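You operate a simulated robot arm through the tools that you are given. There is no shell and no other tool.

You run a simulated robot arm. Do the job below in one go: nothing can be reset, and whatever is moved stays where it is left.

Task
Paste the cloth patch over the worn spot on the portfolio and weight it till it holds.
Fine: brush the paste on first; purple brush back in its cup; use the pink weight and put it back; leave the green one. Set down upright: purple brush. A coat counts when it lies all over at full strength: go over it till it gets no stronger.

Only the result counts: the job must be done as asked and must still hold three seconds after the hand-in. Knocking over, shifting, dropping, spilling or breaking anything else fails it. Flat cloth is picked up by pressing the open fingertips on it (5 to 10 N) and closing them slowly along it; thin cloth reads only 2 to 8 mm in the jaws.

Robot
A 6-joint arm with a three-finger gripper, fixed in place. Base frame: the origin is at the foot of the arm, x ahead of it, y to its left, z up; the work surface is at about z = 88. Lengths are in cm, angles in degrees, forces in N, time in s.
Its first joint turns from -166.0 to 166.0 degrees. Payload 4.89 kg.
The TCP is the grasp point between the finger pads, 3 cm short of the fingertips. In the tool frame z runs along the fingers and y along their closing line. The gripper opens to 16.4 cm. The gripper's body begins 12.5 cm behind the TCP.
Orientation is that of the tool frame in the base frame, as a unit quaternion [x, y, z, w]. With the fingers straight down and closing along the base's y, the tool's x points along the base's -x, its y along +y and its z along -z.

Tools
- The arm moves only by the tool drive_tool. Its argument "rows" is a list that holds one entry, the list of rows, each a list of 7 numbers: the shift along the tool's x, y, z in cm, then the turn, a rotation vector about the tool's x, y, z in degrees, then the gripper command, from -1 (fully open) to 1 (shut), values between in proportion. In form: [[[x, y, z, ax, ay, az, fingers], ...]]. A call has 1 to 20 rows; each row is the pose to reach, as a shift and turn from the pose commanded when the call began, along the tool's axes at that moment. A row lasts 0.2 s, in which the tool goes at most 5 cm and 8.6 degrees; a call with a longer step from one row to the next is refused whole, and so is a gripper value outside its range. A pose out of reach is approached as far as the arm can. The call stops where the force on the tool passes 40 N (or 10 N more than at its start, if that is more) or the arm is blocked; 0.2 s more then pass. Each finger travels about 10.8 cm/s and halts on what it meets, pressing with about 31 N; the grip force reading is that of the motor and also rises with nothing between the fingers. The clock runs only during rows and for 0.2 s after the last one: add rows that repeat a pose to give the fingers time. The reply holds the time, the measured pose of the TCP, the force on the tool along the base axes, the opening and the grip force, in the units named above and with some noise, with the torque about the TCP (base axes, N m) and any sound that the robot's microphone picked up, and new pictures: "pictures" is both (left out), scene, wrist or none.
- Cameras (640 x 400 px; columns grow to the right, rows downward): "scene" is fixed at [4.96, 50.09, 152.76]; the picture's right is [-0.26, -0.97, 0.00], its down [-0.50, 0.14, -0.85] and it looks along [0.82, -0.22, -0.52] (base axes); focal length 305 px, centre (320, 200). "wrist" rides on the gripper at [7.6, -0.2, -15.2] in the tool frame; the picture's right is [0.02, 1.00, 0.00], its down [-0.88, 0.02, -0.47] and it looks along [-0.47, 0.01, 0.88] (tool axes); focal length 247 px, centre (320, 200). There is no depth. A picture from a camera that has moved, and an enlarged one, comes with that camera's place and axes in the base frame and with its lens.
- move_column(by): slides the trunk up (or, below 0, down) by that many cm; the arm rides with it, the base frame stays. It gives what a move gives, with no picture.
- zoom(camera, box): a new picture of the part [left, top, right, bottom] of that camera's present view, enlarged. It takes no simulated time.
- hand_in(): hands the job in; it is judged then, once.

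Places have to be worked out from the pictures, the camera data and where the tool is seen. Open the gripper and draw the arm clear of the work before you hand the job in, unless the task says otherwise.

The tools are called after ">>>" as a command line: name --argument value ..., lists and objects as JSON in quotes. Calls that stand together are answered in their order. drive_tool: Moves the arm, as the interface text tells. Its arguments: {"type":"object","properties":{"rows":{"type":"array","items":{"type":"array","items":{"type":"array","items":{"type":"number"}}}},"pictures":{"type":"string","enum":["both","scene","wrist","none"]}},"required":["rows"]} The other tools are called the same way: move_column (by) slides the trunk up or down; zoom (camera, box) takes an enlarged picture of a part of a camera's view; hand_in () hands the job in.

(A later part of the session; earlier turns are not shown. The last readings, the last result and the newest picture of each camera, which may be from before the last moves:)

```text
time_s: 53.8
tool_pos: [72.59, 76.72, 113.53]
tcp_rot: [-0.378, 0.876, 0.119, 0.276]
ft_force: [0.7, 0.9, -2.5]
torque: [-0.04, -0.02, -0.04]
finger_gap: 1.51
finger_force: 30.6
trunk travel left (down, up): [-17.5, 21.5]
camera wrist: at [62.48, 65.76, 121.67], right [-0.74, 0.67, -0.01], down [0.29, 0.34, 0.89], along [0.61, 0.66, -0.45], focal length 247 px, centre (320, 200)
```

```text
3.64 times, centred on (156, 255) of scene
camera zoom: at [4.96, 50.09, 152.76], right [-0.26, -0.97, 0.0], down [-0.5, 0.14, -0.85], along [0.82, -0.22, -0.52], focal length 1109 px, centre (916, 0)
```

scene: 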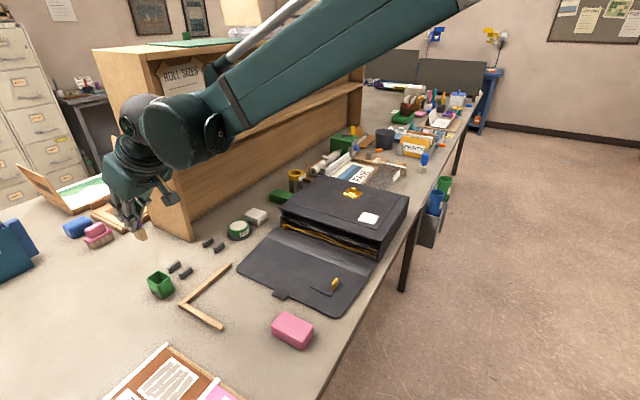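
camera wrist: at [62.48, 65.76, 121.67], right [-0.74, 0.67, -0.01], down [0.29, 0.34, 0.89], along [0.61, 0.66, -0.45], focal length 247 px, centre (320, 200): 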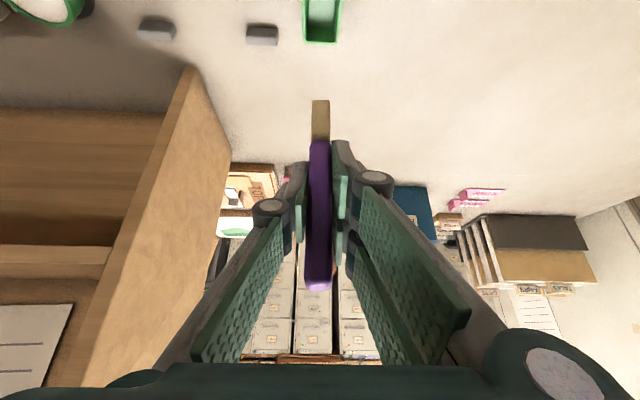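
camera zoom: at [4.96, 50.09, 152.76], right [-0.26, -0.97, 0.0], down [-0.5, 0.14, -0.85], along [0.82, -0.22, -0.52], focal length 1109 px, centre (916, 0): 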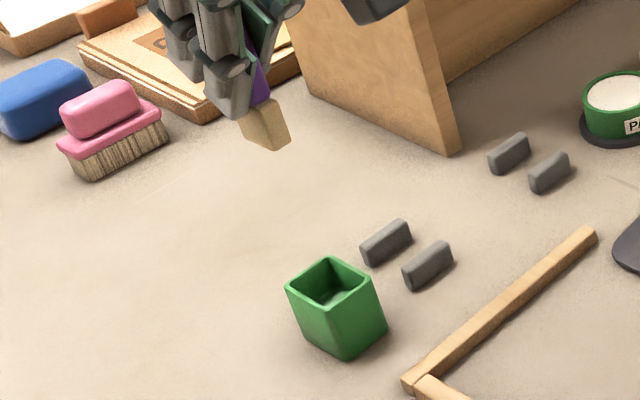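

>>> zoom --camera "scene" --box '[115, 205, 165, 250]'

>>> zoom --camera "scene" --box '[135, 260, 185, 305]'

>>> zoom --camera "wrist" --box '[280, 80, 360, 300]'

```text
8.89 times, centred on (140, 228) of scene
camera zoom: at [4.96, 50.09, 152.76], right [-0.26, -0.97, 0.0], down [-0.5, 0.14, -0.85], along [0.82, -0.22, -0.52], focal length 2711 px, centre (1920, -44)
```

zoom: 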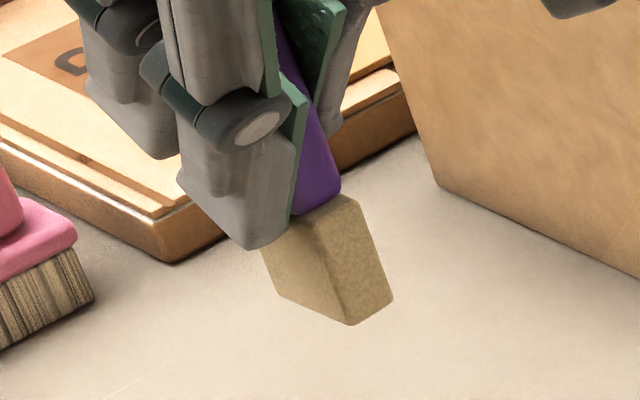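

```text
8.89 times, centred on (160, 282) of scene
camera zoom: at [4.96, 50.09, 152.76], right [-0.26, -0.97, 0.0], down [-0.5, 0.14, -0.85], along [0.82, -0.22, -0.52], focal length 2711 px, centre (1742, -533)
```

zoom: 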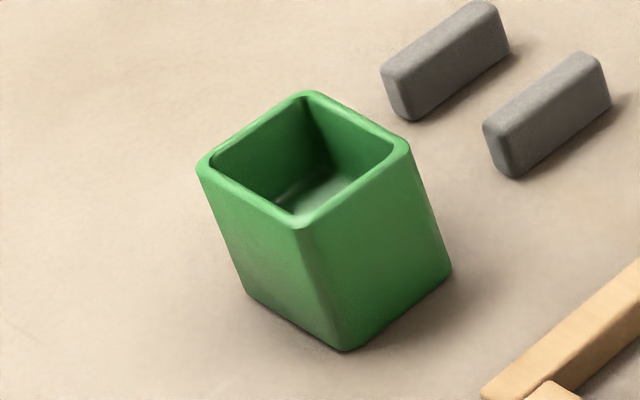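

```text
1.82 times, centred on (320, 190) of wrist
camera zoom: at [62.48, 65.76, 121.67], right [-0.74, 0.67, -0.01], down [0.29, 0.34, 0.89], along [0.61, 0.66, -0.45], focal length 449 px, centre (320, 218)
```

zoom: 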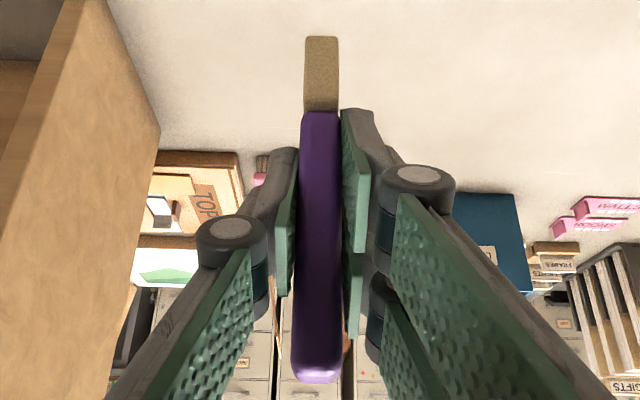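

The brush is vertical and roughly over the cup, about 0.3 cm too far out. I correct that and lower until the tip is just above the rim.

>>> drive_tool --rows '[[[0.246, 0, -0.17, 0, 0, 0, 1], [2.5, 0, 3.06, 0, 0, 0, 1], [4.4, 0, 5.8, 0, 0, 0, 1], [5.9, 0, 7.94, 0, 0, 0, 1], [6.25, 0, 8.44, 0, 0, 0, 1], [6.25, 0, 8.44, 0, 0, 0, 1]]]'

>>> zoom --camera "wrist" --box '[270, 30, 370, 150]'

>>> zoom --camera "scene" --box '[130, 245, 190, 305]'

```text
time_s: 55.2
tool_pos: [72.65, 76.4, 102.85]
tcp_rot: [-0.378, 0.876, 0.119, 0.276]
ft_force: [0.2, 0.3, -0.4]
torque: [0.01, -0.01, -0.02]
finger_gap: 1.5
finger_force: 30.7
trunk travel left (down, up): [-17.5, 21.5]
camera wrist: at [62.48, 65.44, 111.08], right [-0.74, 0.67, -0.01], down [0.3, 0.34, 0.89], along [0.61, 0.66, -0.45], focal length 247 px, centre (320, 200)
```

scene: 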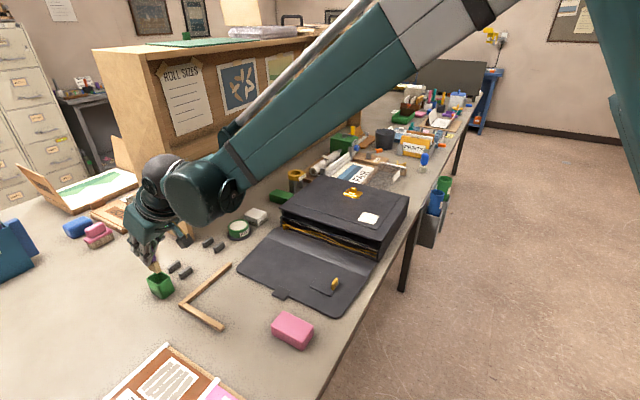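
wrist: 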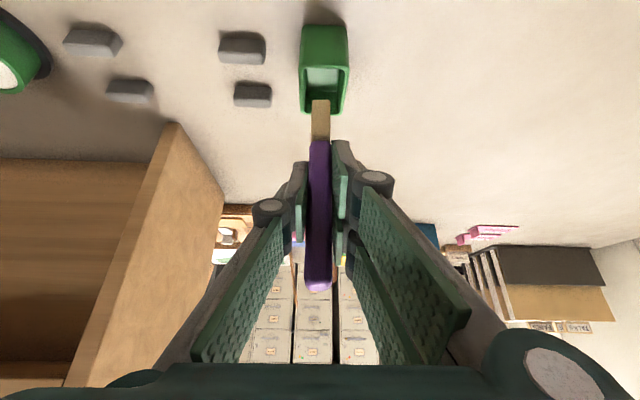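

```text
3.33 times, centred on (320, 90) of wrist
camera zoom: at [62.48, 65.44, 111.08], right [-0.74, 0.67, -0.01], down [0.3, 0.34, 0.89], along [0.61, 0.66, -0.45], focal length 823 px, centre (320, 567)
```

zoom: 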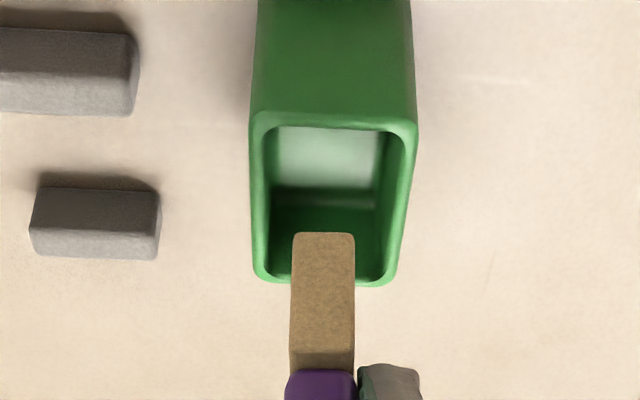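

```text
6.67 times, centred on (160, 275) of scene
camera zoom: at [4.96, 50.09, 152.76], right [-0.26, -0.97, 0.0], down [-0.5, 0.14, -0.85], along [0.82, -0.22, -0.52], focal length 2033 px, centre (1387, -300)
```

zoom: 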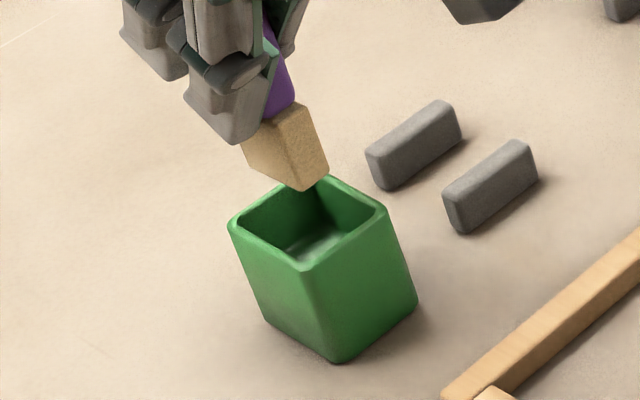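

The tip is about 2 cm above the rim and centred within roughly 0.15 cm. I shift 0.1 cm sideways and lower into the cup, watching the force.

>>> drive_tool --rows '[[[0.29, 0.1, 0.41, 0, 0, 0, 1], [0.86, 0.1, 1.23, 0, 0, 0, 1], [1.43, 0.1, 2.05, 0, 0, 0, 1], [2.0, 0.1, 2.87, 0, 0, 0, 1], [2.29, 0.1, 3.28, 0, 0, 0, 1], [2.29, 0.1, 3.28, 0, 0, 0, 1]]]' --pictures "none"

>>> zoom --camera "wrist" --box '[270, 30, 370, 150]'

>>> zoom --camera "scene" --box '[130, 245, 190, 305]'

```text
time_s: 56.6
tool_pos: [72.56, 76.53, 98.84]
tcp_rot: [-0.379, 0.875, 0.119, 0.276]
ft_force: [-0.8, -0.1, -0.1]
torque: [0.03, 0.04, 0.0]
finger_gap: 1.53
finger_force: 30.9
trunk travel left (down, up): [-17.5, 21.5]
```

```text
3.33 times, centred on (320, 90) of wrist
camera zoom: at [62.44, 65.46, 107.23], right [-0.74, 0.67, -0.01], down [0.3, 0.34, 0.89], along [0.61, 0.66, -0.45], focal length 823 px, centre (320, 567)
```

zoom: 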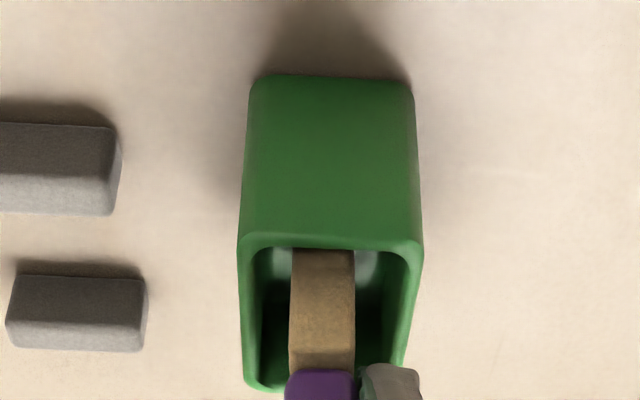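

```text
6.67 times, centred on (160, 275) of scene
camera zoom: at [4.96, 50.09, 152.76], right [-0.26, -0.97, 0.0], down [-0.5, 0.14, -0.85], along [0.82, -0.22, -0.52], focal length 2033 px, centre (1387, -300)
```

zoom: 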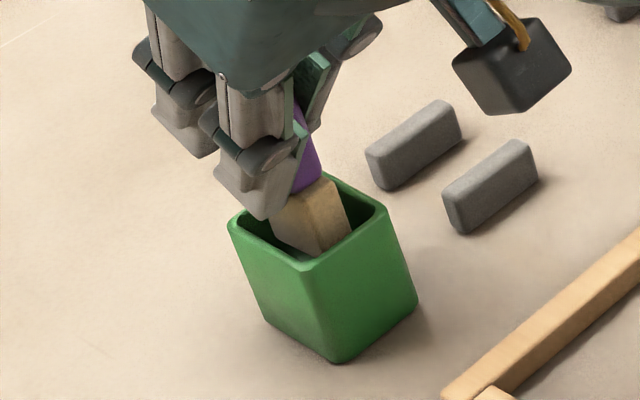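

The brush is inside the cup with no contact yet. I lower another 0.8 cm slowly.

>>> drive_tool --rows '[[[0.11, 0, 0.16, 0, 0, 0, 1], [0.23, 0, 0.33, 0, 0, 0, 1], [0.34, 0, 0.49, 0, 0, 0, 1], [0.46, 0, 0.66, 0, 0, 0, 1], [0.46, 0, 0.66, 0, 0, 0, 1]]]' --pictures "none"

>>> zoom --camera "scene" --box '[130, 245, 190, 305]'

```text
time_s: 57.8
tool_pos: [72.65, 76.57, 98.13]
tcp_rot: [-0.378, 0.875, 0.12, 0.276]
ft_force: [-0.4, -0.4, -0.8]
torque: [0.02, -0.01, -0.01]
finger_gap: 1.48
finger_force: 31.5
trunk travel left (down, up): [-17.5, 21.5]
```

```text
6.67 times, centred on (160, 275) of scene
camera zoom: at [4.96, 50.09, 152.76], right [-0.26, -0.97, 0.0], down [-0.5, 0.14, -0.85], along [0.82, -0.22, -0.52], focal length 2033 px, centre (1387, -300)
```

zoom: 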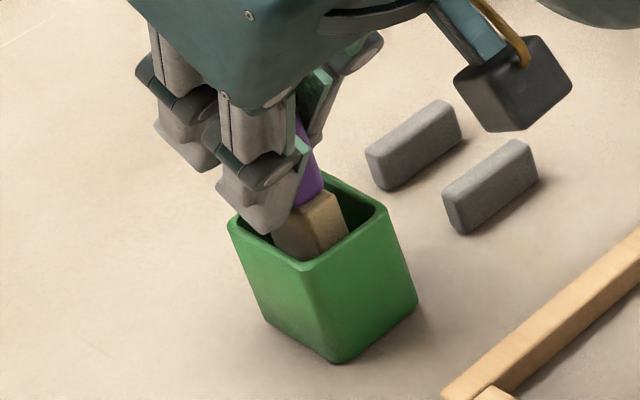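

Comparing with the first picture, the brush still stands about 0.8 cm above its original rest; it had slid that far in the grip. I keep lowering slowly.

>>> drive_tool --rows '[[[0.11, 0, 0.16, 0, 0, 0, 1], [0.23, 0, 0.33, 0, 0, 0, 1], [0.34, 0, 0.49, 0, 0, 0, 1], [0.34, 0, 0.49, 0, 0, 0, 1]]]' --pictures "none"

>>> zoom --camera "scene" --box '[130, 245, 190, 305]'

>>> zoom --camera "wrist" --box '[270, 30, 370, 150]'

```text
time_s: 58.8
tool_pos: [72.53, 76.6, 97.79]
tcp_rot: [-0.378, 0.875, 0.119, 0.276]
ft_force: [-1.1, -0.1, -0.7]
torque: [-0.02, -0.04, -0.03]
finger_gap: 1.48
finger_force: 30.8
trunk travel left (down, up): [-17.5, 21.5]
```

```text
6.67 times, centred on (160, 275) of scene
camera zoom: at [4.96, 50.09, 152.76], right [-0.26, -0.97, 0.0], down [-0.5, 0.14, -0.85], along [0.82, -0.22, -0.52], focal length 2033 px, centre (1387, -300)
```

zoom: 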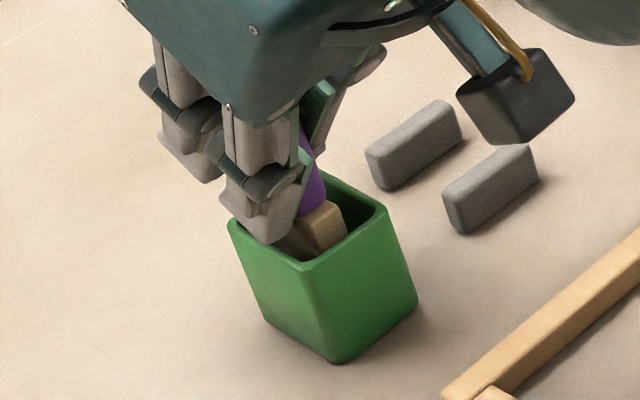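

```text
3.33 times, centred on (320, 90) of wrist
camera zoom: at [62.45, 65.62, 105.95], right [-0.74, 0.67, -0.01], down [0.3, 0.34, 0.89], along [0.61, 0.66, -0.45], focal length 823 px, centre (320, 567)
```

zoom: 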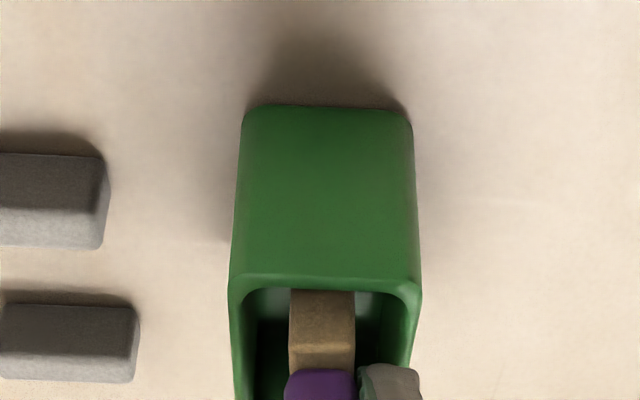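

>>> drive_tool --rows '[[[0.11, 0, 0.16, 0, 0, 0, 1], [0.17, 0, 0.25, 0, 0, 0, 1], [0.17, 0, 0.25, 0, 0, 0, 1]]]' --pictures "none"

>>> zoom --camera "scene" --box '[130, 245, 190, 305]'

```text
time_s: 59.6
tool_pos: [72.55, 76.69, 97.56]
tcp_rot: [-0.378, 0.875, 0.119, 0.277]
ft_force: [3.3, 4.5, 29.4]
torque: [0.28, -0.1, -0.04]
finger_gap: 1.5
finger_force: 31.2
trunk travel left (down, up): [-17.5, 21.5]
```

```text
6.67 times, centred on (160, 275) of scene
camera zoom: at [4.96, 50.09, 152.76], right [-0.26, -0.97, 0.0], down [-0.5, 0.14, -0.85], along [0.82, -0.22, -0.52], focal length 2033 px, centre (1387, -300)
```

zoom: 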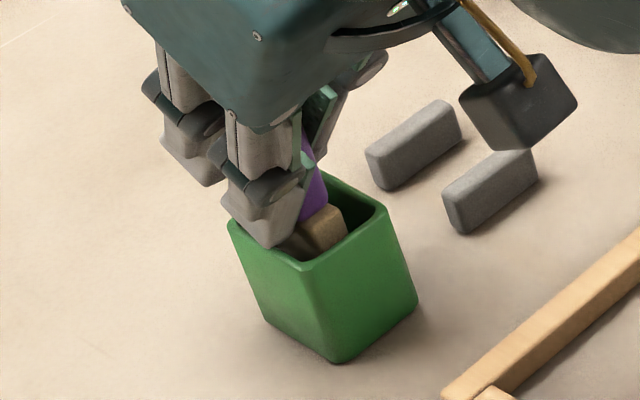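

Contact is made, so the brush stands on the cup floor. I ease up 0.2 cm to take off the load and then open the fingers gently.

>>> drive_tool --rows '[[[-0.06, 0, -0.08, 0, 0, 0, 1], [-0.11, 0, -0.16, 0, 0, 0, 1], [-0.11, 0, -0.16, 0, 0, 0, 0.8], [-0.11, 0, -0.16, 0, 0, 0, 0.7], [-0.11, 0, -0.16, 0, 0, 0, 0.6], [-0.11, 0, -0.16, 0, 0, 0, 0.5], [-0.11, 0, -0.16, 0, 0, 0, 0.4], [-0.11, 0, -0.16, 0, 0, 0, 0.4]]]'

>>> zoom --camera "scene" --box '[130, 245, 190, 305]'

>>> zoom --camera "wrist" --box '[240, 40, 400, 290]'

```text
time_s: 61.4
tool_pos: [72.58, 76.6, 97.53]
tcp_rot: [-0.378, 0.876, 0.119, 0.276]
ft_force: [-0.4, 0.8, -0.2]
torque: [-0.02, 0.01, -0.02]
finger_gap: 4.9
finger_force: 0.0
trunk travel left (down, up): [-17.5, 21.5]
camera wrist: at [62.53, 65.62, 105.83], right [-0.74, 0.67, -0.01], down [0.29, 0.34, 0.89], along [0.61, 0.66, -0.45], focal length 247 px, centre (320, 200)
```

scene: 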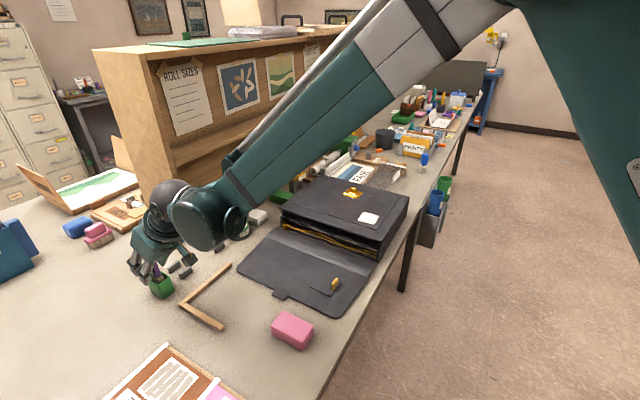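
wrist: 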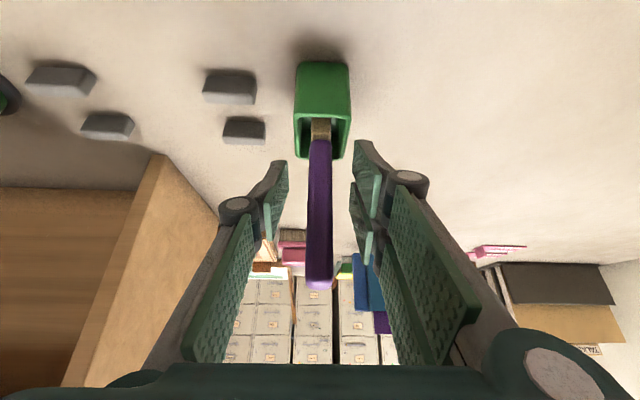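

```text
6.67 times, centred on (160, 275) of scene
camera zoom: at [4.96, 50.09, 152.76], right [-0.26, -0.97, 0.0], down [-0.5, 0.14, -0.85], along [0.82, -0.22, -0.52], focal length 2033 px, centre (1387, -300)
```

zoom: 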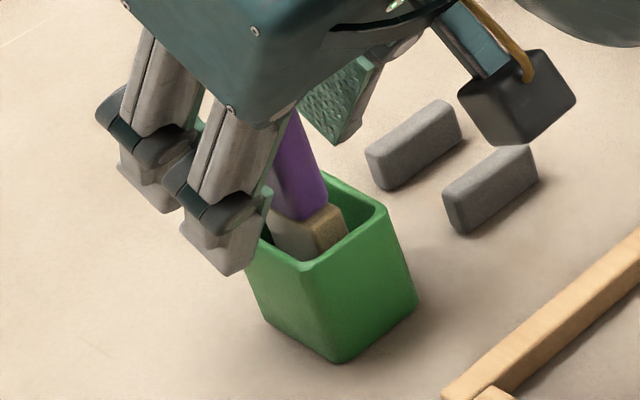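

```text
1.60 times, centred on (320, 165) of wrist
camera zoom: at [62.53, 65.62, 105.83], right [-0.74, 0.67, -0.01], down [0.29, 0.34, 0.89], along [0.61, 0.66, -0.45], focal length 395 px, centre (320, 256)
```

zoom: 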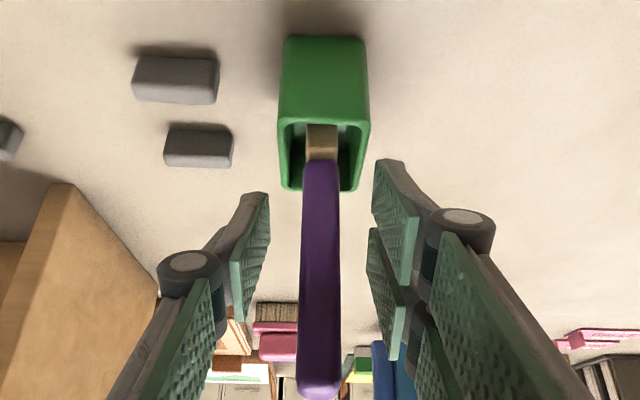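

The brush stands upright in its cup, free of the fingers. I withdraw straight up.

>>> drive_tool --rows '[[[-1.14, 0, -1.64, 0, 0, 0, 0.4], [-3.43, 0, -4.92, 0, 0, 0, 0.4], [-5.72, 0, -8.2, 0, 0, 0, 0.4], [-8.0, 0, -11.5, 0, 0, 0, 0.4], [-10.3, 0, -14.8, 0, 0, 0, 0.4], [-10.3, 0, -14.8, 0, 0, 0, 0.4]]]'

>>> zoom --camera "scene" --box '[120, 230, 232, 310]'

```text
time_s: 62.8
tool_pos: [72.54, 76.31, 115.84]
tcp_rot: [-0.378, 0.875, 0.12, 0.276]
ft_force: [-1.2, -0.8, 0.4]
torque: [0.04, 0.0, 0.0]
finger_gap: 4.93
finger_force: 0.0
trunk travel left (down, up): [-17.5, 21.5]
camera wrist: at [62.41, 65.27, 124.06], right [-0.74, 0.67, -0.01], down [0.29, 0.34, 0.89], along [0.61, 0.66, -0.45], focal length 247 px, centre (320, 200)
```

scene: 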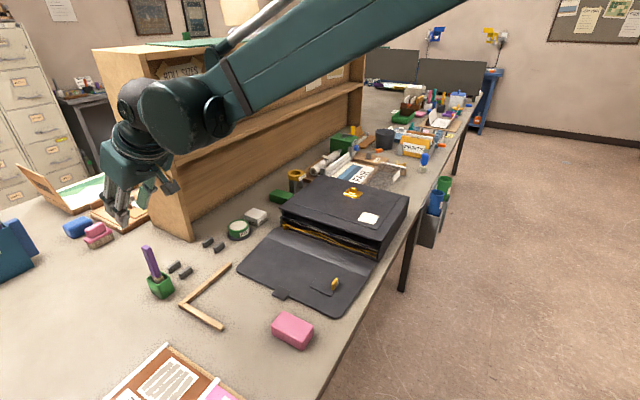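
wrist: 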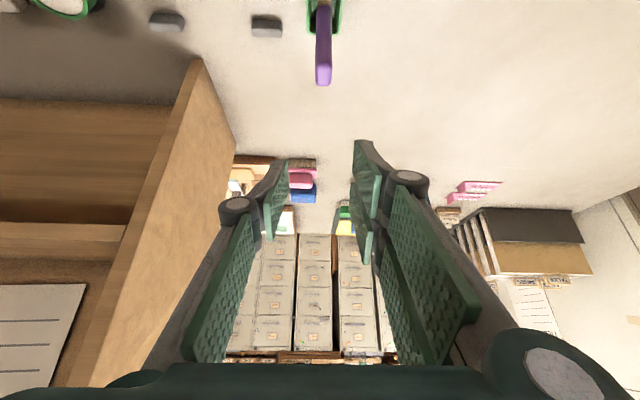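

```text
5.00 times, centred on (176, 270) of scene
camera zoom: at [4.96, 50.09, 152.76], right [-0.26, -0.97, 0.0], down [-0.5, 0.14, -0.85], along [0.82, -0.22, -0.52], focal length 1525 px, centre (1040, -150)
```

zoom: 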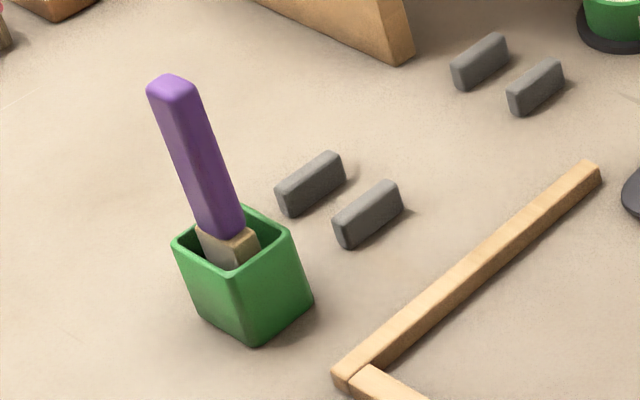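

The brush is back in its cup exactly as before, and the cup has not moved. I draw back toward the robot and turn the tool upright again.

>>> drive_tool --rows '[[[4.1, 0, -2.86, 0, 0, 0, 0.4], [8.2, 0, -5.72, 0, 0, 0, 0.4], [12.3, 0, -8.58, 0, 0, 0, 0.4], [16.4, 0, -11.44, 0, 7, 0, 0.4], [20.5, 0, -14.3, 0, 14, 0, 0.4], [20.5, 0, -14.3, 0, 21, 0, 0.4], [20.5, 0, -14.3, 0, 28, 0, 0.4], [20.5, 0, -14.3, 0, 34.9, 0, 0.4], [20.5, 0, -14.3, 0, 34.9, 0, 0.4]]]'

```text
time_s: 64.8
tool_pos: [55.44, 58.51, 115.55]
tcp_rot: [-0.396, 0.918, 0.0, 0.0]
ft_force: [1.4, 1.5, -0.9]
torque: [-0.12, 0.1, -0.01]
finger_gap: 4.92
finger_force: 0.0
trunk travel left (down, up): [-17.5, 21.5]
camera wrist: at [50.33, 52.89, 130.95], right [-0.74, 0.67, 0.0], down [0.59, 0.65, 0.47], along [0.32, 0.35, -0.88], focal length 247 px, centre (320, 200)
```

scene: 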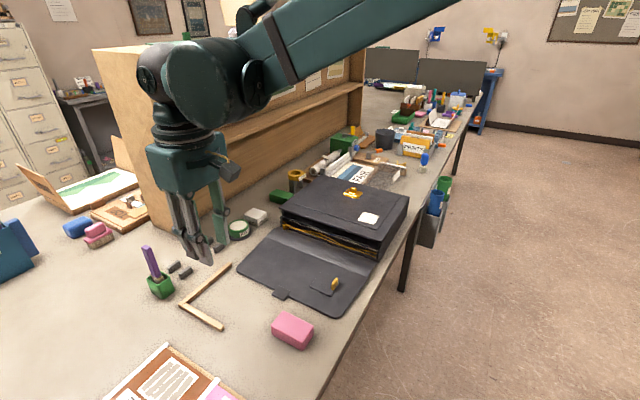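
wrist: 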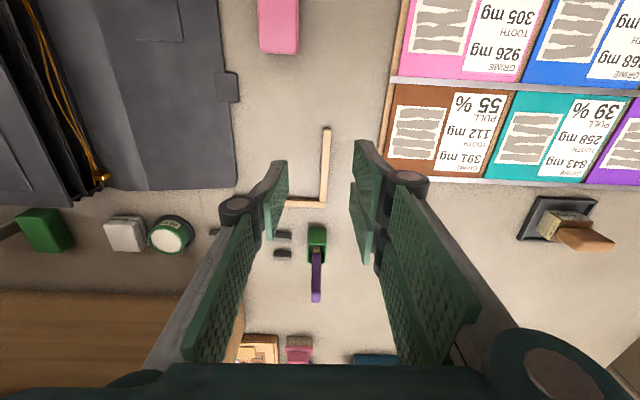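

Tool is vertical again. I swing to above the patch, turning 90° so that the fingers will close across the patch's yellow tab.

>>> drive_tool --rows '[[[1.5, -2.06, 0.3, 0, 0, 8.2, 0.4], [3.0, -4.12, 0.6, 0, 0, 16.4, 0.4], [4.5, -6.2, 0.9, 0, 0, 24.6, 0.4], [6.0, -8.25, 1.2, 0, 0, 32.8, 0.4], [7.5, -10.3, 1.5, 0, 0, 41, 0.4], [9.1, -12.4, 1.9, 0, 0, 49.2, 0.4], [10.6, -14.45, 2.2, 0, 0, 57.4, 0.4], [12.1, -16.5, 2.5, 0, 0, 65.6, 0.4], [13.6, -18.6, 2.8, 0, 0, 73.8, 0.4], [15.1, -20.6, 3.2, 0, 0, 82, 0.4], [16.6, -22.7, 3.5, 0, 0, 90, 0.4], [16.6, -22.7, 3.5, 0, 0, 90, 0.4]]]'

>>> zoom --camera "wrist" --box '[250, 70, 390, 170]'

>>> zoom --camera "scene" --box '[270, 240, 390, 320]'

```text
time_s: 67.4
tool_pos: [60.49, 30.5, 112.17]
tcp_rot: [0.37, 0.929, 0.001, 0.0]
ft_force: [0.2, 0.1, 0.1]
torque: [-0.02, -0.01, -0.04]
finger_gap: 4.92
finger_force: 0.1
trunk travel left (down, up): [-17.5, 21.5]
camera wrist: at [54.8, 35.67, 127.55], right [0.67, 0.74, 0.0], down [0.65, -0.59, 0.47], along [0.35, -0.32, -0.88], focal length 247 px, centre (320, 200)
```

scene: 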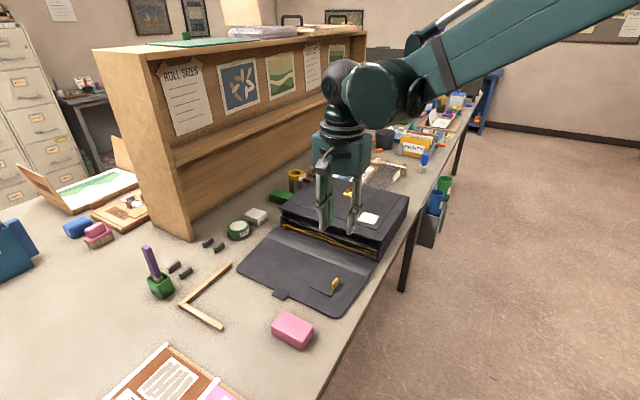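
wrist: 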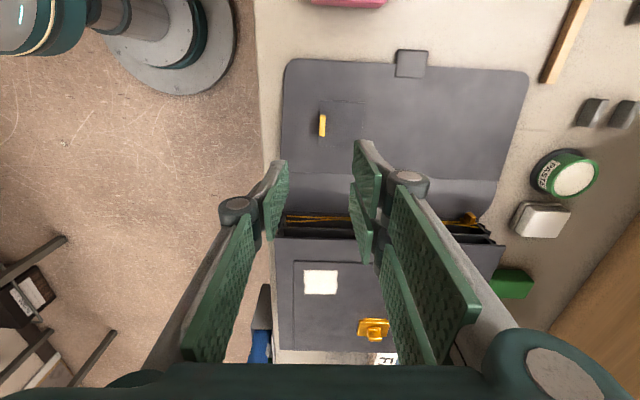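

```text
4.00 times, centred on (320, 120) of wrist
camera zoom: at [54.8, 35.67, 127.55], right [0.67, 0.74, 0.0], down [0.65, -0.59, 0.47], along [0.35, -0.32, -0.88], focal length 988 px, centre (320, 520)
```

zoom: 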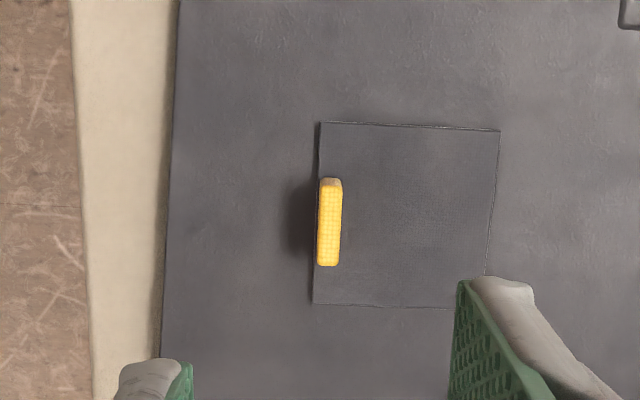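

```text
5.00 times, centred on (330, 280) of scene
camera zoom: at [4.96, 50.09, 152.76], right [-0.26, -0.97, 0.0], down [-0.5, 0.14, -0.85], along [0.82, -0.22, -0.52], focal length 1525 px, centre (270, -200)
```

zoom: 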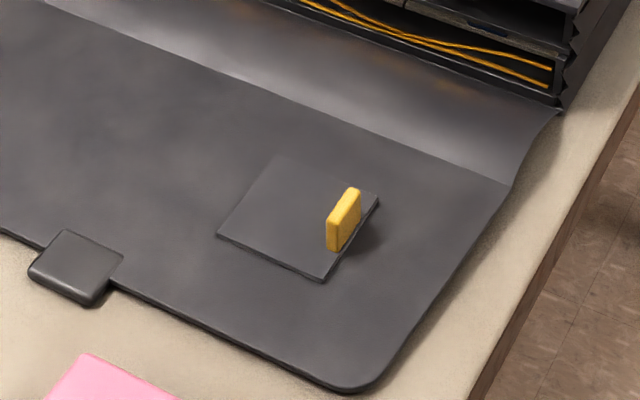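

The yellow tab, about 0.8 cm thick, 3 cm long and 2 cm tall, stands on the patch's near edge at ρ≈64. I descend over it with the fingers straddling it.

>>> drive_tool --rows '[[[0.05, 0.1, 4.5, 0, 0, 0, 0.4], [0.1, 0.2, 9, 0, 0, 0, 0.4], [0.15, 0.28, 13.0, 0, 0, 0, 0.4], [0.15, 0.28, 16.0, 0, 0, 0, 0.4], [0.15, 0.28, 17.2, 0, 0, 0, 0.4], [0.15, 0.28, 17.2, 0, 0, 0, 0.4]]]'

>>> zoom --camera "wrist" --box '[240, 40, 400, 200]'

>>> zoom --camera "scene" --box '[280, 230, 380, 310]'

```text
time_s: 68.8
tool_pos: [60.78, 31.11, 94.97]
tcp_rot: [0.369, 0.93, 0.001, 0.0]
ft_force: [0.9, 0.7, -0.5]
torque: [-0.03, 0.03, -0.01]
finger_gap: 4.91
finger_force: 0.1
trunk travel left (down, up): [-17.5, 21.5]
camera wrist: at [55.18, 36.16, 110.25], right [0.67, 0.74, 0.0], down [0.65, -0.59, 0.47], along [0.35, -0.32, -0.88], focal length 247 px, centre (320, 200)
```

scene: 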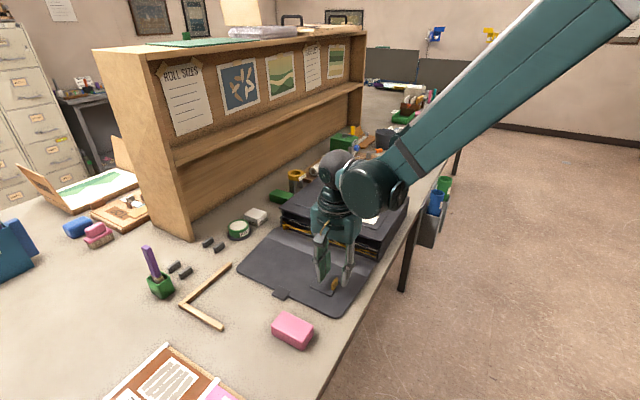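
wrist: 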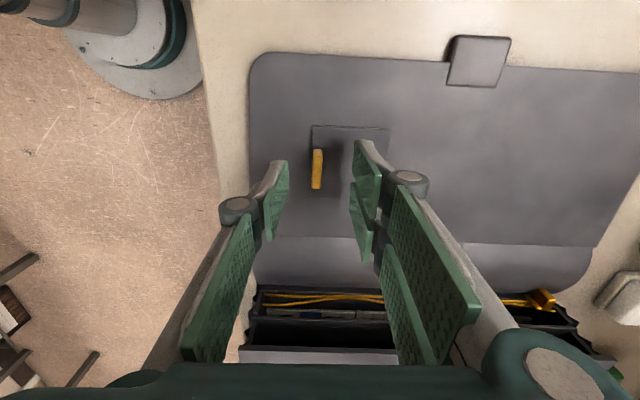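

```text
2.50 times, centred on (320, 120) of wrist
camera zoom: at [55.18, 36.16, 110.25], right [0.67, 0.74, 0.0], down [0.65, -0.59, 0.47], along [0.35, -0.32, -0.88], focal length 617 px, centre (320, 400)
```

zoom: 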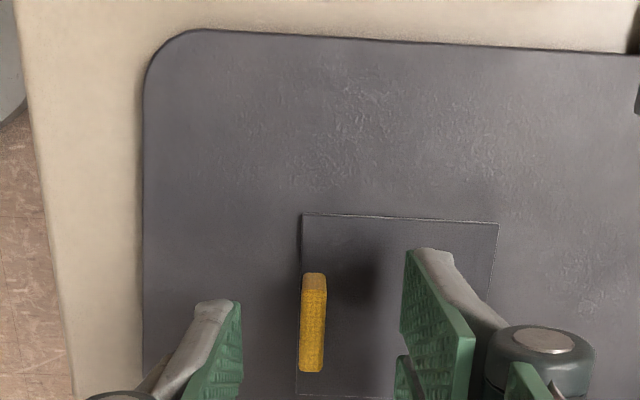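

```text
5.00 times, centred on (330, 270) of scene
camera zoom: at [4.96, 50.09, 152.76], right [-0.26, -0.97, 0.0], down [-0.5, 0.14, -0.85], along [0.82, -0.22, -0.52], focal length 1525 px, centre (270, -150)
```

zoom: 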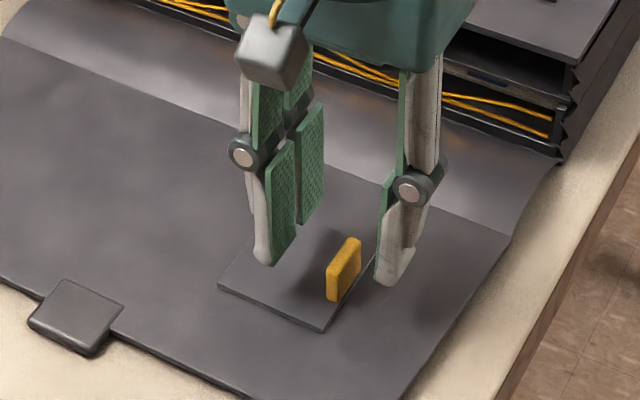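

The tab stands between the fingers, slightly toward the near one. I centre on it and lower 1.8 cm.

>>> drive_tool --rows '[[[0.15, -0.3, 0.3, 0, 0, 0, 0.4], [0.15, -0.3, 0.9, 0, 0, 0, 0.4], [0.15, -0.3, 1.4, 0, 0, 0, 0.4], [0.15, -0.3, 1.8, 0, 0, 0, 0.4], [0.15, -0.3, 1.8, 0, 0, 0, 0.4]]]' --pictures "none"

>>> zoom --camera "wrist" --box '[240, 40, 400, 200]'

>>> zoom --camera "scene" --box '[280, 230, 380, 310]'

```text
time_s: 70.0
tool_pos: [60.4, 31.02, 93.12]
tcp_rot: [0.369, 0.929, 0.0, 0.0]
ft_force: [-0.5, 0.3, 0.0]
torque: [-0.01, 0.02, -0.02]
finger_gap: 4.92
finger_force: 0.0
trunk travel left (down, up): [-17.5, 21.5]
```

```text
2.50 times, centred on (320, 120) of wrist
camera zoom: at [54.65, 36.15, 108.4], right [0.67, 0.74, 0.0], down [0.65, -0.59, 0.47], along [0.35, -0.32, -0.88], focal length 617 px, centre (320, 400)
```

zoom: 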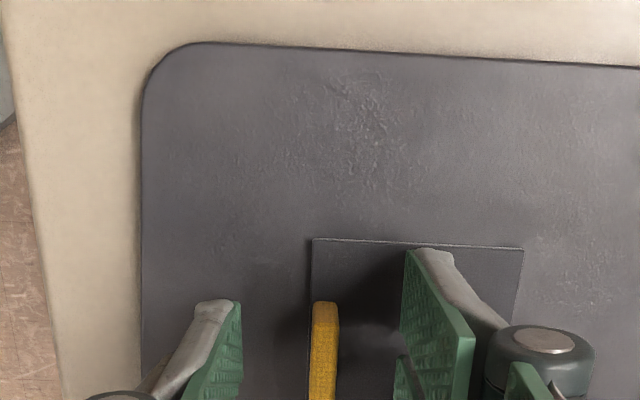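

```text
5.00 times, centred on (330, 270) of scene
camera zoom: at [4.96, 50.09, 152.76], right [-0.26, -0.97, 0.0], down [-0.5, 0.14, -0.85], along [0.82, -0.22, -0.52], focal length 1525 px, centre (270, -150)
```

zoom: 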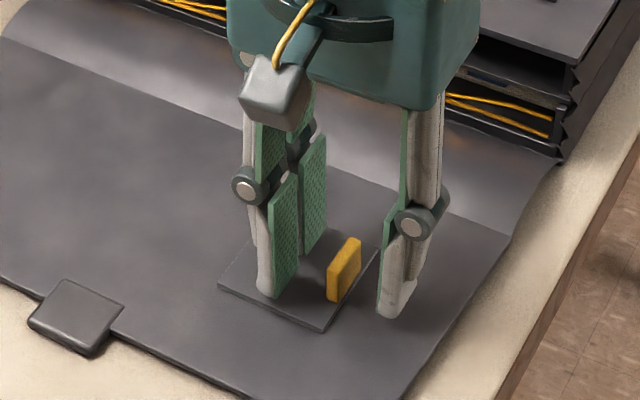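

The tab is centred. I go on down slowly to feel for the surface.

>>> drive_tool --rows '[[[0, 0, 0.2, 0, 0, 0, 0.4], [0, 0, 0.4, 0, 0, 0, 0.4], [0, 0, 0.6, 0, 0, 0, 0.4], [0, 0, 0.6, 0, 0, 0, 0.4]]]' --pictures "none"

>>> zoom --camera "scene" --box '[280, 230, 380, 310]'

```text
time_s: 71.0
tool_pos: [60.18, 30.94, 92.38]
tcp_rot: [0.369, 0.929, 0.001, 0.0]
ft_force: [0.6, -1.0, 7.7]
torque: [-0.01, -0.35, -0.02]
finger_gap: 4.97
finger_force: 1.2
trunk travel left (down, up): [-17.5, 21.5]
```

```text
5.00 times, centred on (330, 270) of scene
camera zoom: at [4.96, 50.09, 152.76], right [-0.26, -0.97, 0.0], down [-0.5, 0.14, -0.85], along [0.82, -0.22, -0.52], focal length 1525 px, centre (270, -150)
```

zoom: 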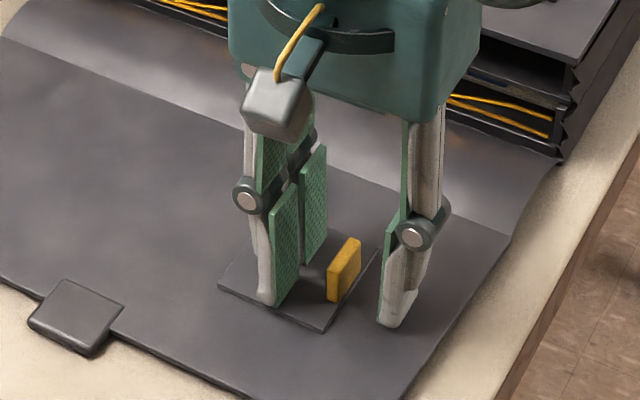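

The far fingertip touches the patch at 7.7 N, so the patch top is near z 89.4. I lift 0.2 cm and close slowly on the tab.

>>> drive_tool --rows '[[[0, 0, -0.1, 0, 0, 0, 0.4], [0, 0, -0.2, 0, 0, 0, 0.4], [0, 0, -0.2, 0, 0, 0, 0.55], [0, 0, -0.2, 0, 0, 0, 0.68], [0, 0, -0.2, 0, 0, 0, 0.8], [0, 0, -0.2, 0, 0, 0, 0.9], [0, 0, -0.2, 0, 0, 0, 1], [0, 0, -0.2, 0, 0, 0, 1], [0, 0, -0.2, 0, 0, 0, 1]]]'

>>> zoom --camera "scene" --box '[280, 230, 380, 310]'

>>> zoom --camera "wrist" --box '[240, 40, 400, 200]'

```text
time_s: 73.0
tool_pos: [60.26, 30.86, 92.65]
tcp_rot: [0.369, 0.929, 0.0, 0.0]
ft_force: [-0.4, 1.0, 0.4]
torque: [0.0, -0.01, -0.05]
finger_gap: 0.66
finger_force: 31.1
trunk travel left (down, up): [-17.5, 21.5]
camera wrist: at [54.64, 36.04, 107.92], right [0.67, 0.74, 0.0], down [0.65, -0.59, 0.47], along [0.35, -0.32, -0.88], focal length 247 px, centre (320, 200)
```

scene: 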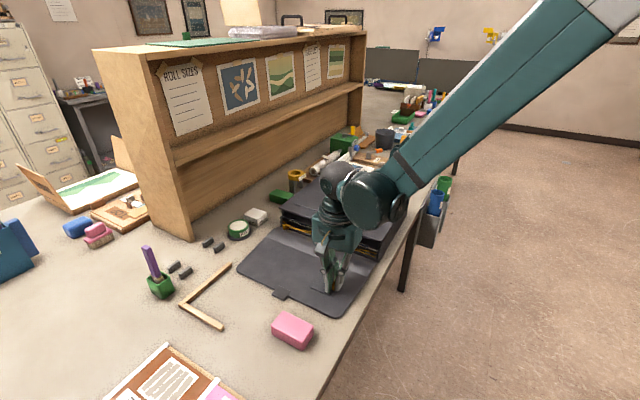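
wrist: 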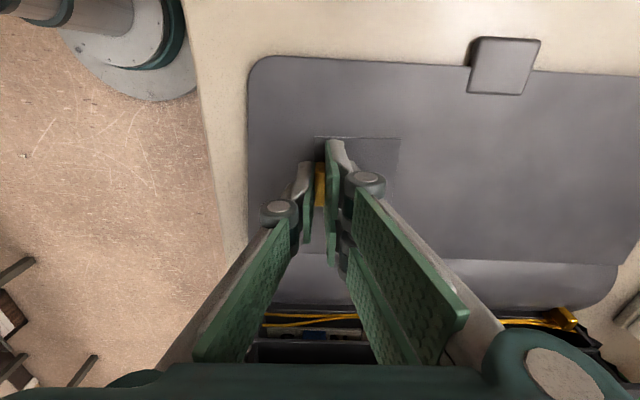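

```text
5.00 times, centred on (330, 270) of scene
camera zoom: at [4.96, 50.09, 152.76], right [-0.26, -0.97, 0.0], down [-0.5, 0.14, -0.85], along [0.82, -0.22, -0.52], focal length 1525 px, centre (270, -150)
```

zoom: 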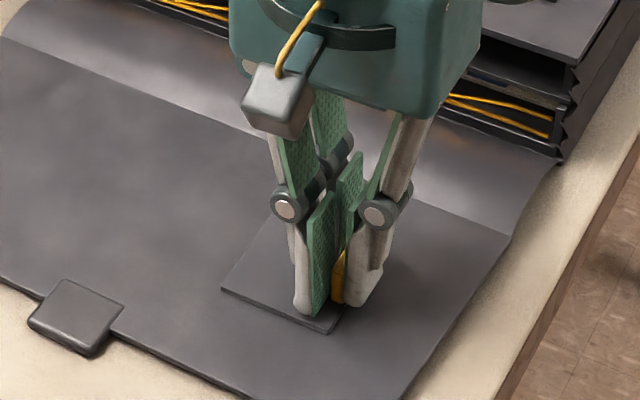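

```text
2.50 times, centred on (320, 120) of wrist
camera zoom: at [54.64, 36.04, 107.92], right [0.67, 0.74, 0.0], down [0.65, -0.59, 0.47], along [0.35, -0.32, -0.88], focal length 617 px, centre (320, 400)
```

zoom: 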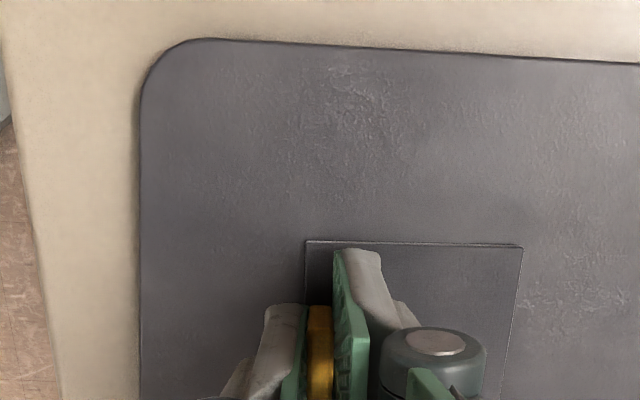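

The tab is gripped at 0.66 cm. I lift slowly and check that the patch comes along.

>>> drive_tool --rows '[[[0, 0, -0.3, 0, 0, 0, 1], [0, 0, -0.8, 0, 0, 0, 1], [0, 0, -1.5, 0, 0, 0, 1], [0, 0, -2.5, 0, 0, 0, 1], [0, 0, -4, 0, 0, 0, 1], [0, 0, -4, 0, 0, 0, 1]]]'

>>> zoom --camera "scene" --box '[280, 230, 380, 310]'

>>> zoom --camera "wrist" --box '[240, 40, 400, 200]'

```text
time_s: 74.4
tool_pos: [60.43, 30.97, 96.77]
tcp_rot: [0.369, 0.93, 0.001, 0.001]
ft_force: [-1.1, -0.2, -0.2]
torque: [0.0, 0.02, 0.01]
finger_gap: 0.69
finger_force: 30.6
trunk travel left (down, up): [-17.5, 21.5]
camera wrist: at [54.72, 36.05, 112.09], right [0.67, 0.74, 0.0], down [0.65, -0.59, 0.47], along [0.35, -0.32, -0.88], focal length 247 px, centre (320, 200)
```

scene: 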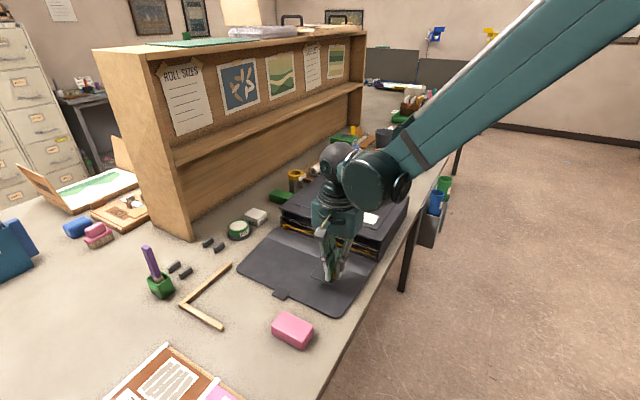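
wrist: 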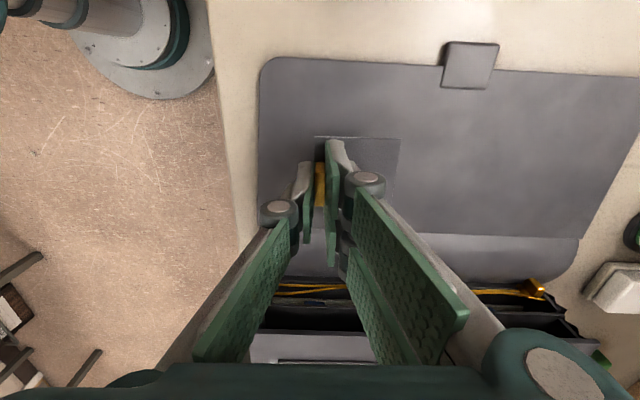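

```text
5.00 times, centred on (330, 270) of scene
camera zoom: at [4.96, 50.09, 152.76], right [-0.26, -0.97, 0.0], down [-0.5, 0.14, -0.85], along [0.82, -0.22, -0.52], focal length 1525 px, centre (270, -150)
```

zoom: 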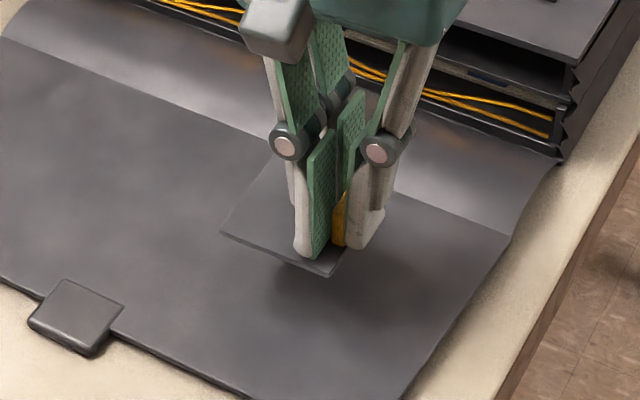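

```text
2.50 times, centred on (320, 120) of wrist
camera zoom: at [54.72, 36.05, 112.09], right [0.67, 0.74, 0.0], down [0.65, -0.59, 0.47], along [0.35, -0.32, -0.88], focal length 617 px, centre (320, 400)
```

zoom: 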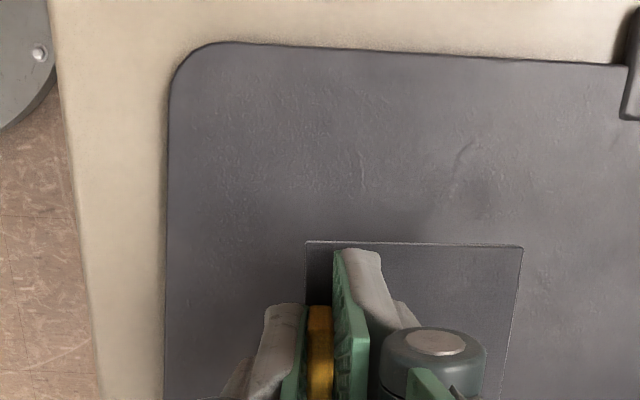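

The patch is lifted flat and rigid, centred about 2.7 cm out from the TCP along the closing line. I raise it and carry it to a hover just beyond the spot, so the wrist camera can see the coat uncovered.

>>> drive_tool --rows '[[[0, 0, -4.4, 0, 0, 0, 1], [0, 0, -8.8, 0, 0, 0, 1], [0, 0, -13, 0, 0, 0, 1], [-4.4, -0.3, -13, 0, 0, 0, 1], [-8.9, -0.6, -13, 0, 0, 0, 1], [-13.3, -0.95, -13, 0, 0, 0, 1], [-17.8, -1.25, -13, 0, 0, 0, 1], [-22.2, -1.6, -13, 0, 0, 0, 1], [-26.7, -1.9, -13, 0, 0, 0, 1], [-31.1, -2.2, -13, 0, 0, 0, 1], [-31.1, -2.2, -13, 0, 0, 0, 1]]]'

>>> zoom --camera "wrist" --box '[240, 0, 480, 200]'

>>> zoom --camera "scene" --box '[320, 160, 430, 240]'

```text
time_s: 76.8
tool_pos: [81.29, 7.78, 109.65]
tcp_rot: [0.369, 0.929, 0.0, 0.001]
ft_force: [-0.1, 0.0, -1.2]
torque: [-0.02, 0.14, 0.01]
finger_gap: 0.66
finger_force: 31.1
trunk travel left (down, up): [-17.5, 21.5]
camera wrist: at [75.7, 13.01, 124.96], right [0.67, 0.74, 0.0], down [0.65, -0.59, 0.47], along [0.35, -0.32, -0.88], focal length 247 px, centre (320, 200)
```

scene: 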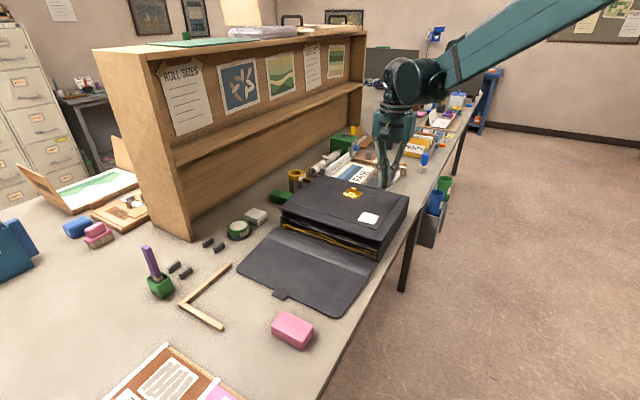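
wrist: 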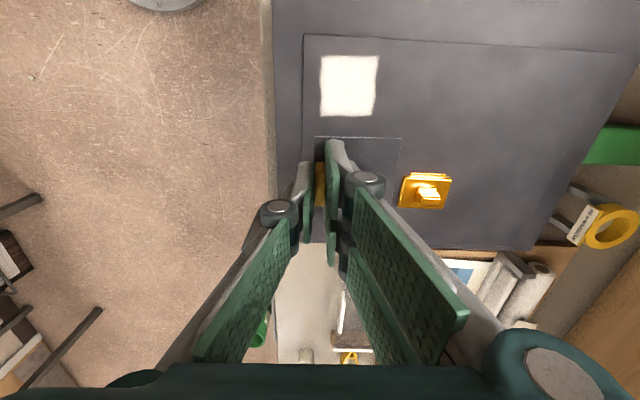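

```text
2.00 times, centred on (360, 100) of wrist
camera zoom: at [75.7, 13.01, 124.96], right [0.67, 0.74, 0.0], down [0.65, -0.59, 0.47], along [0.35, -0.32, -0.88], focal length 494 px, centre (240, 400)
```

zoom: 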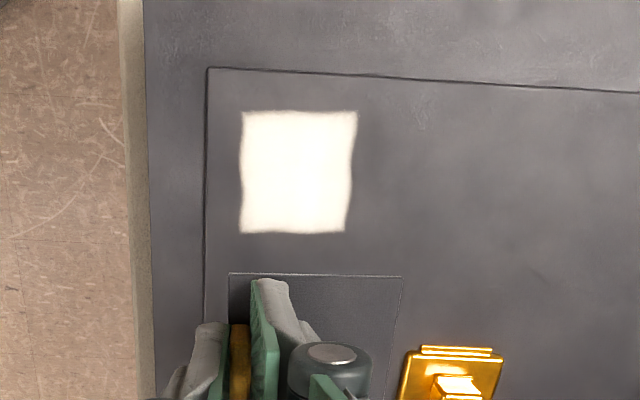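

```text
5.00 times, centred on (375, 200) of scene
camera zoom: at [4.96, 50.09, 152.76], right [-0.26, -0.97, 0.0], down [-0.5, 0.14, -0.85], along [0.82, -0.22, -0.52], focal length 1525 px, centre (45, 200)
```

zoom: 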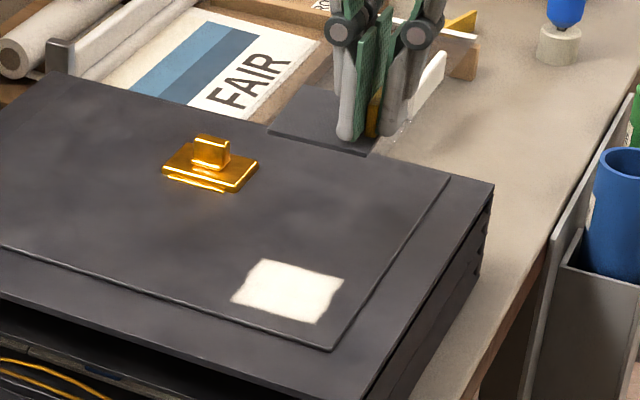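

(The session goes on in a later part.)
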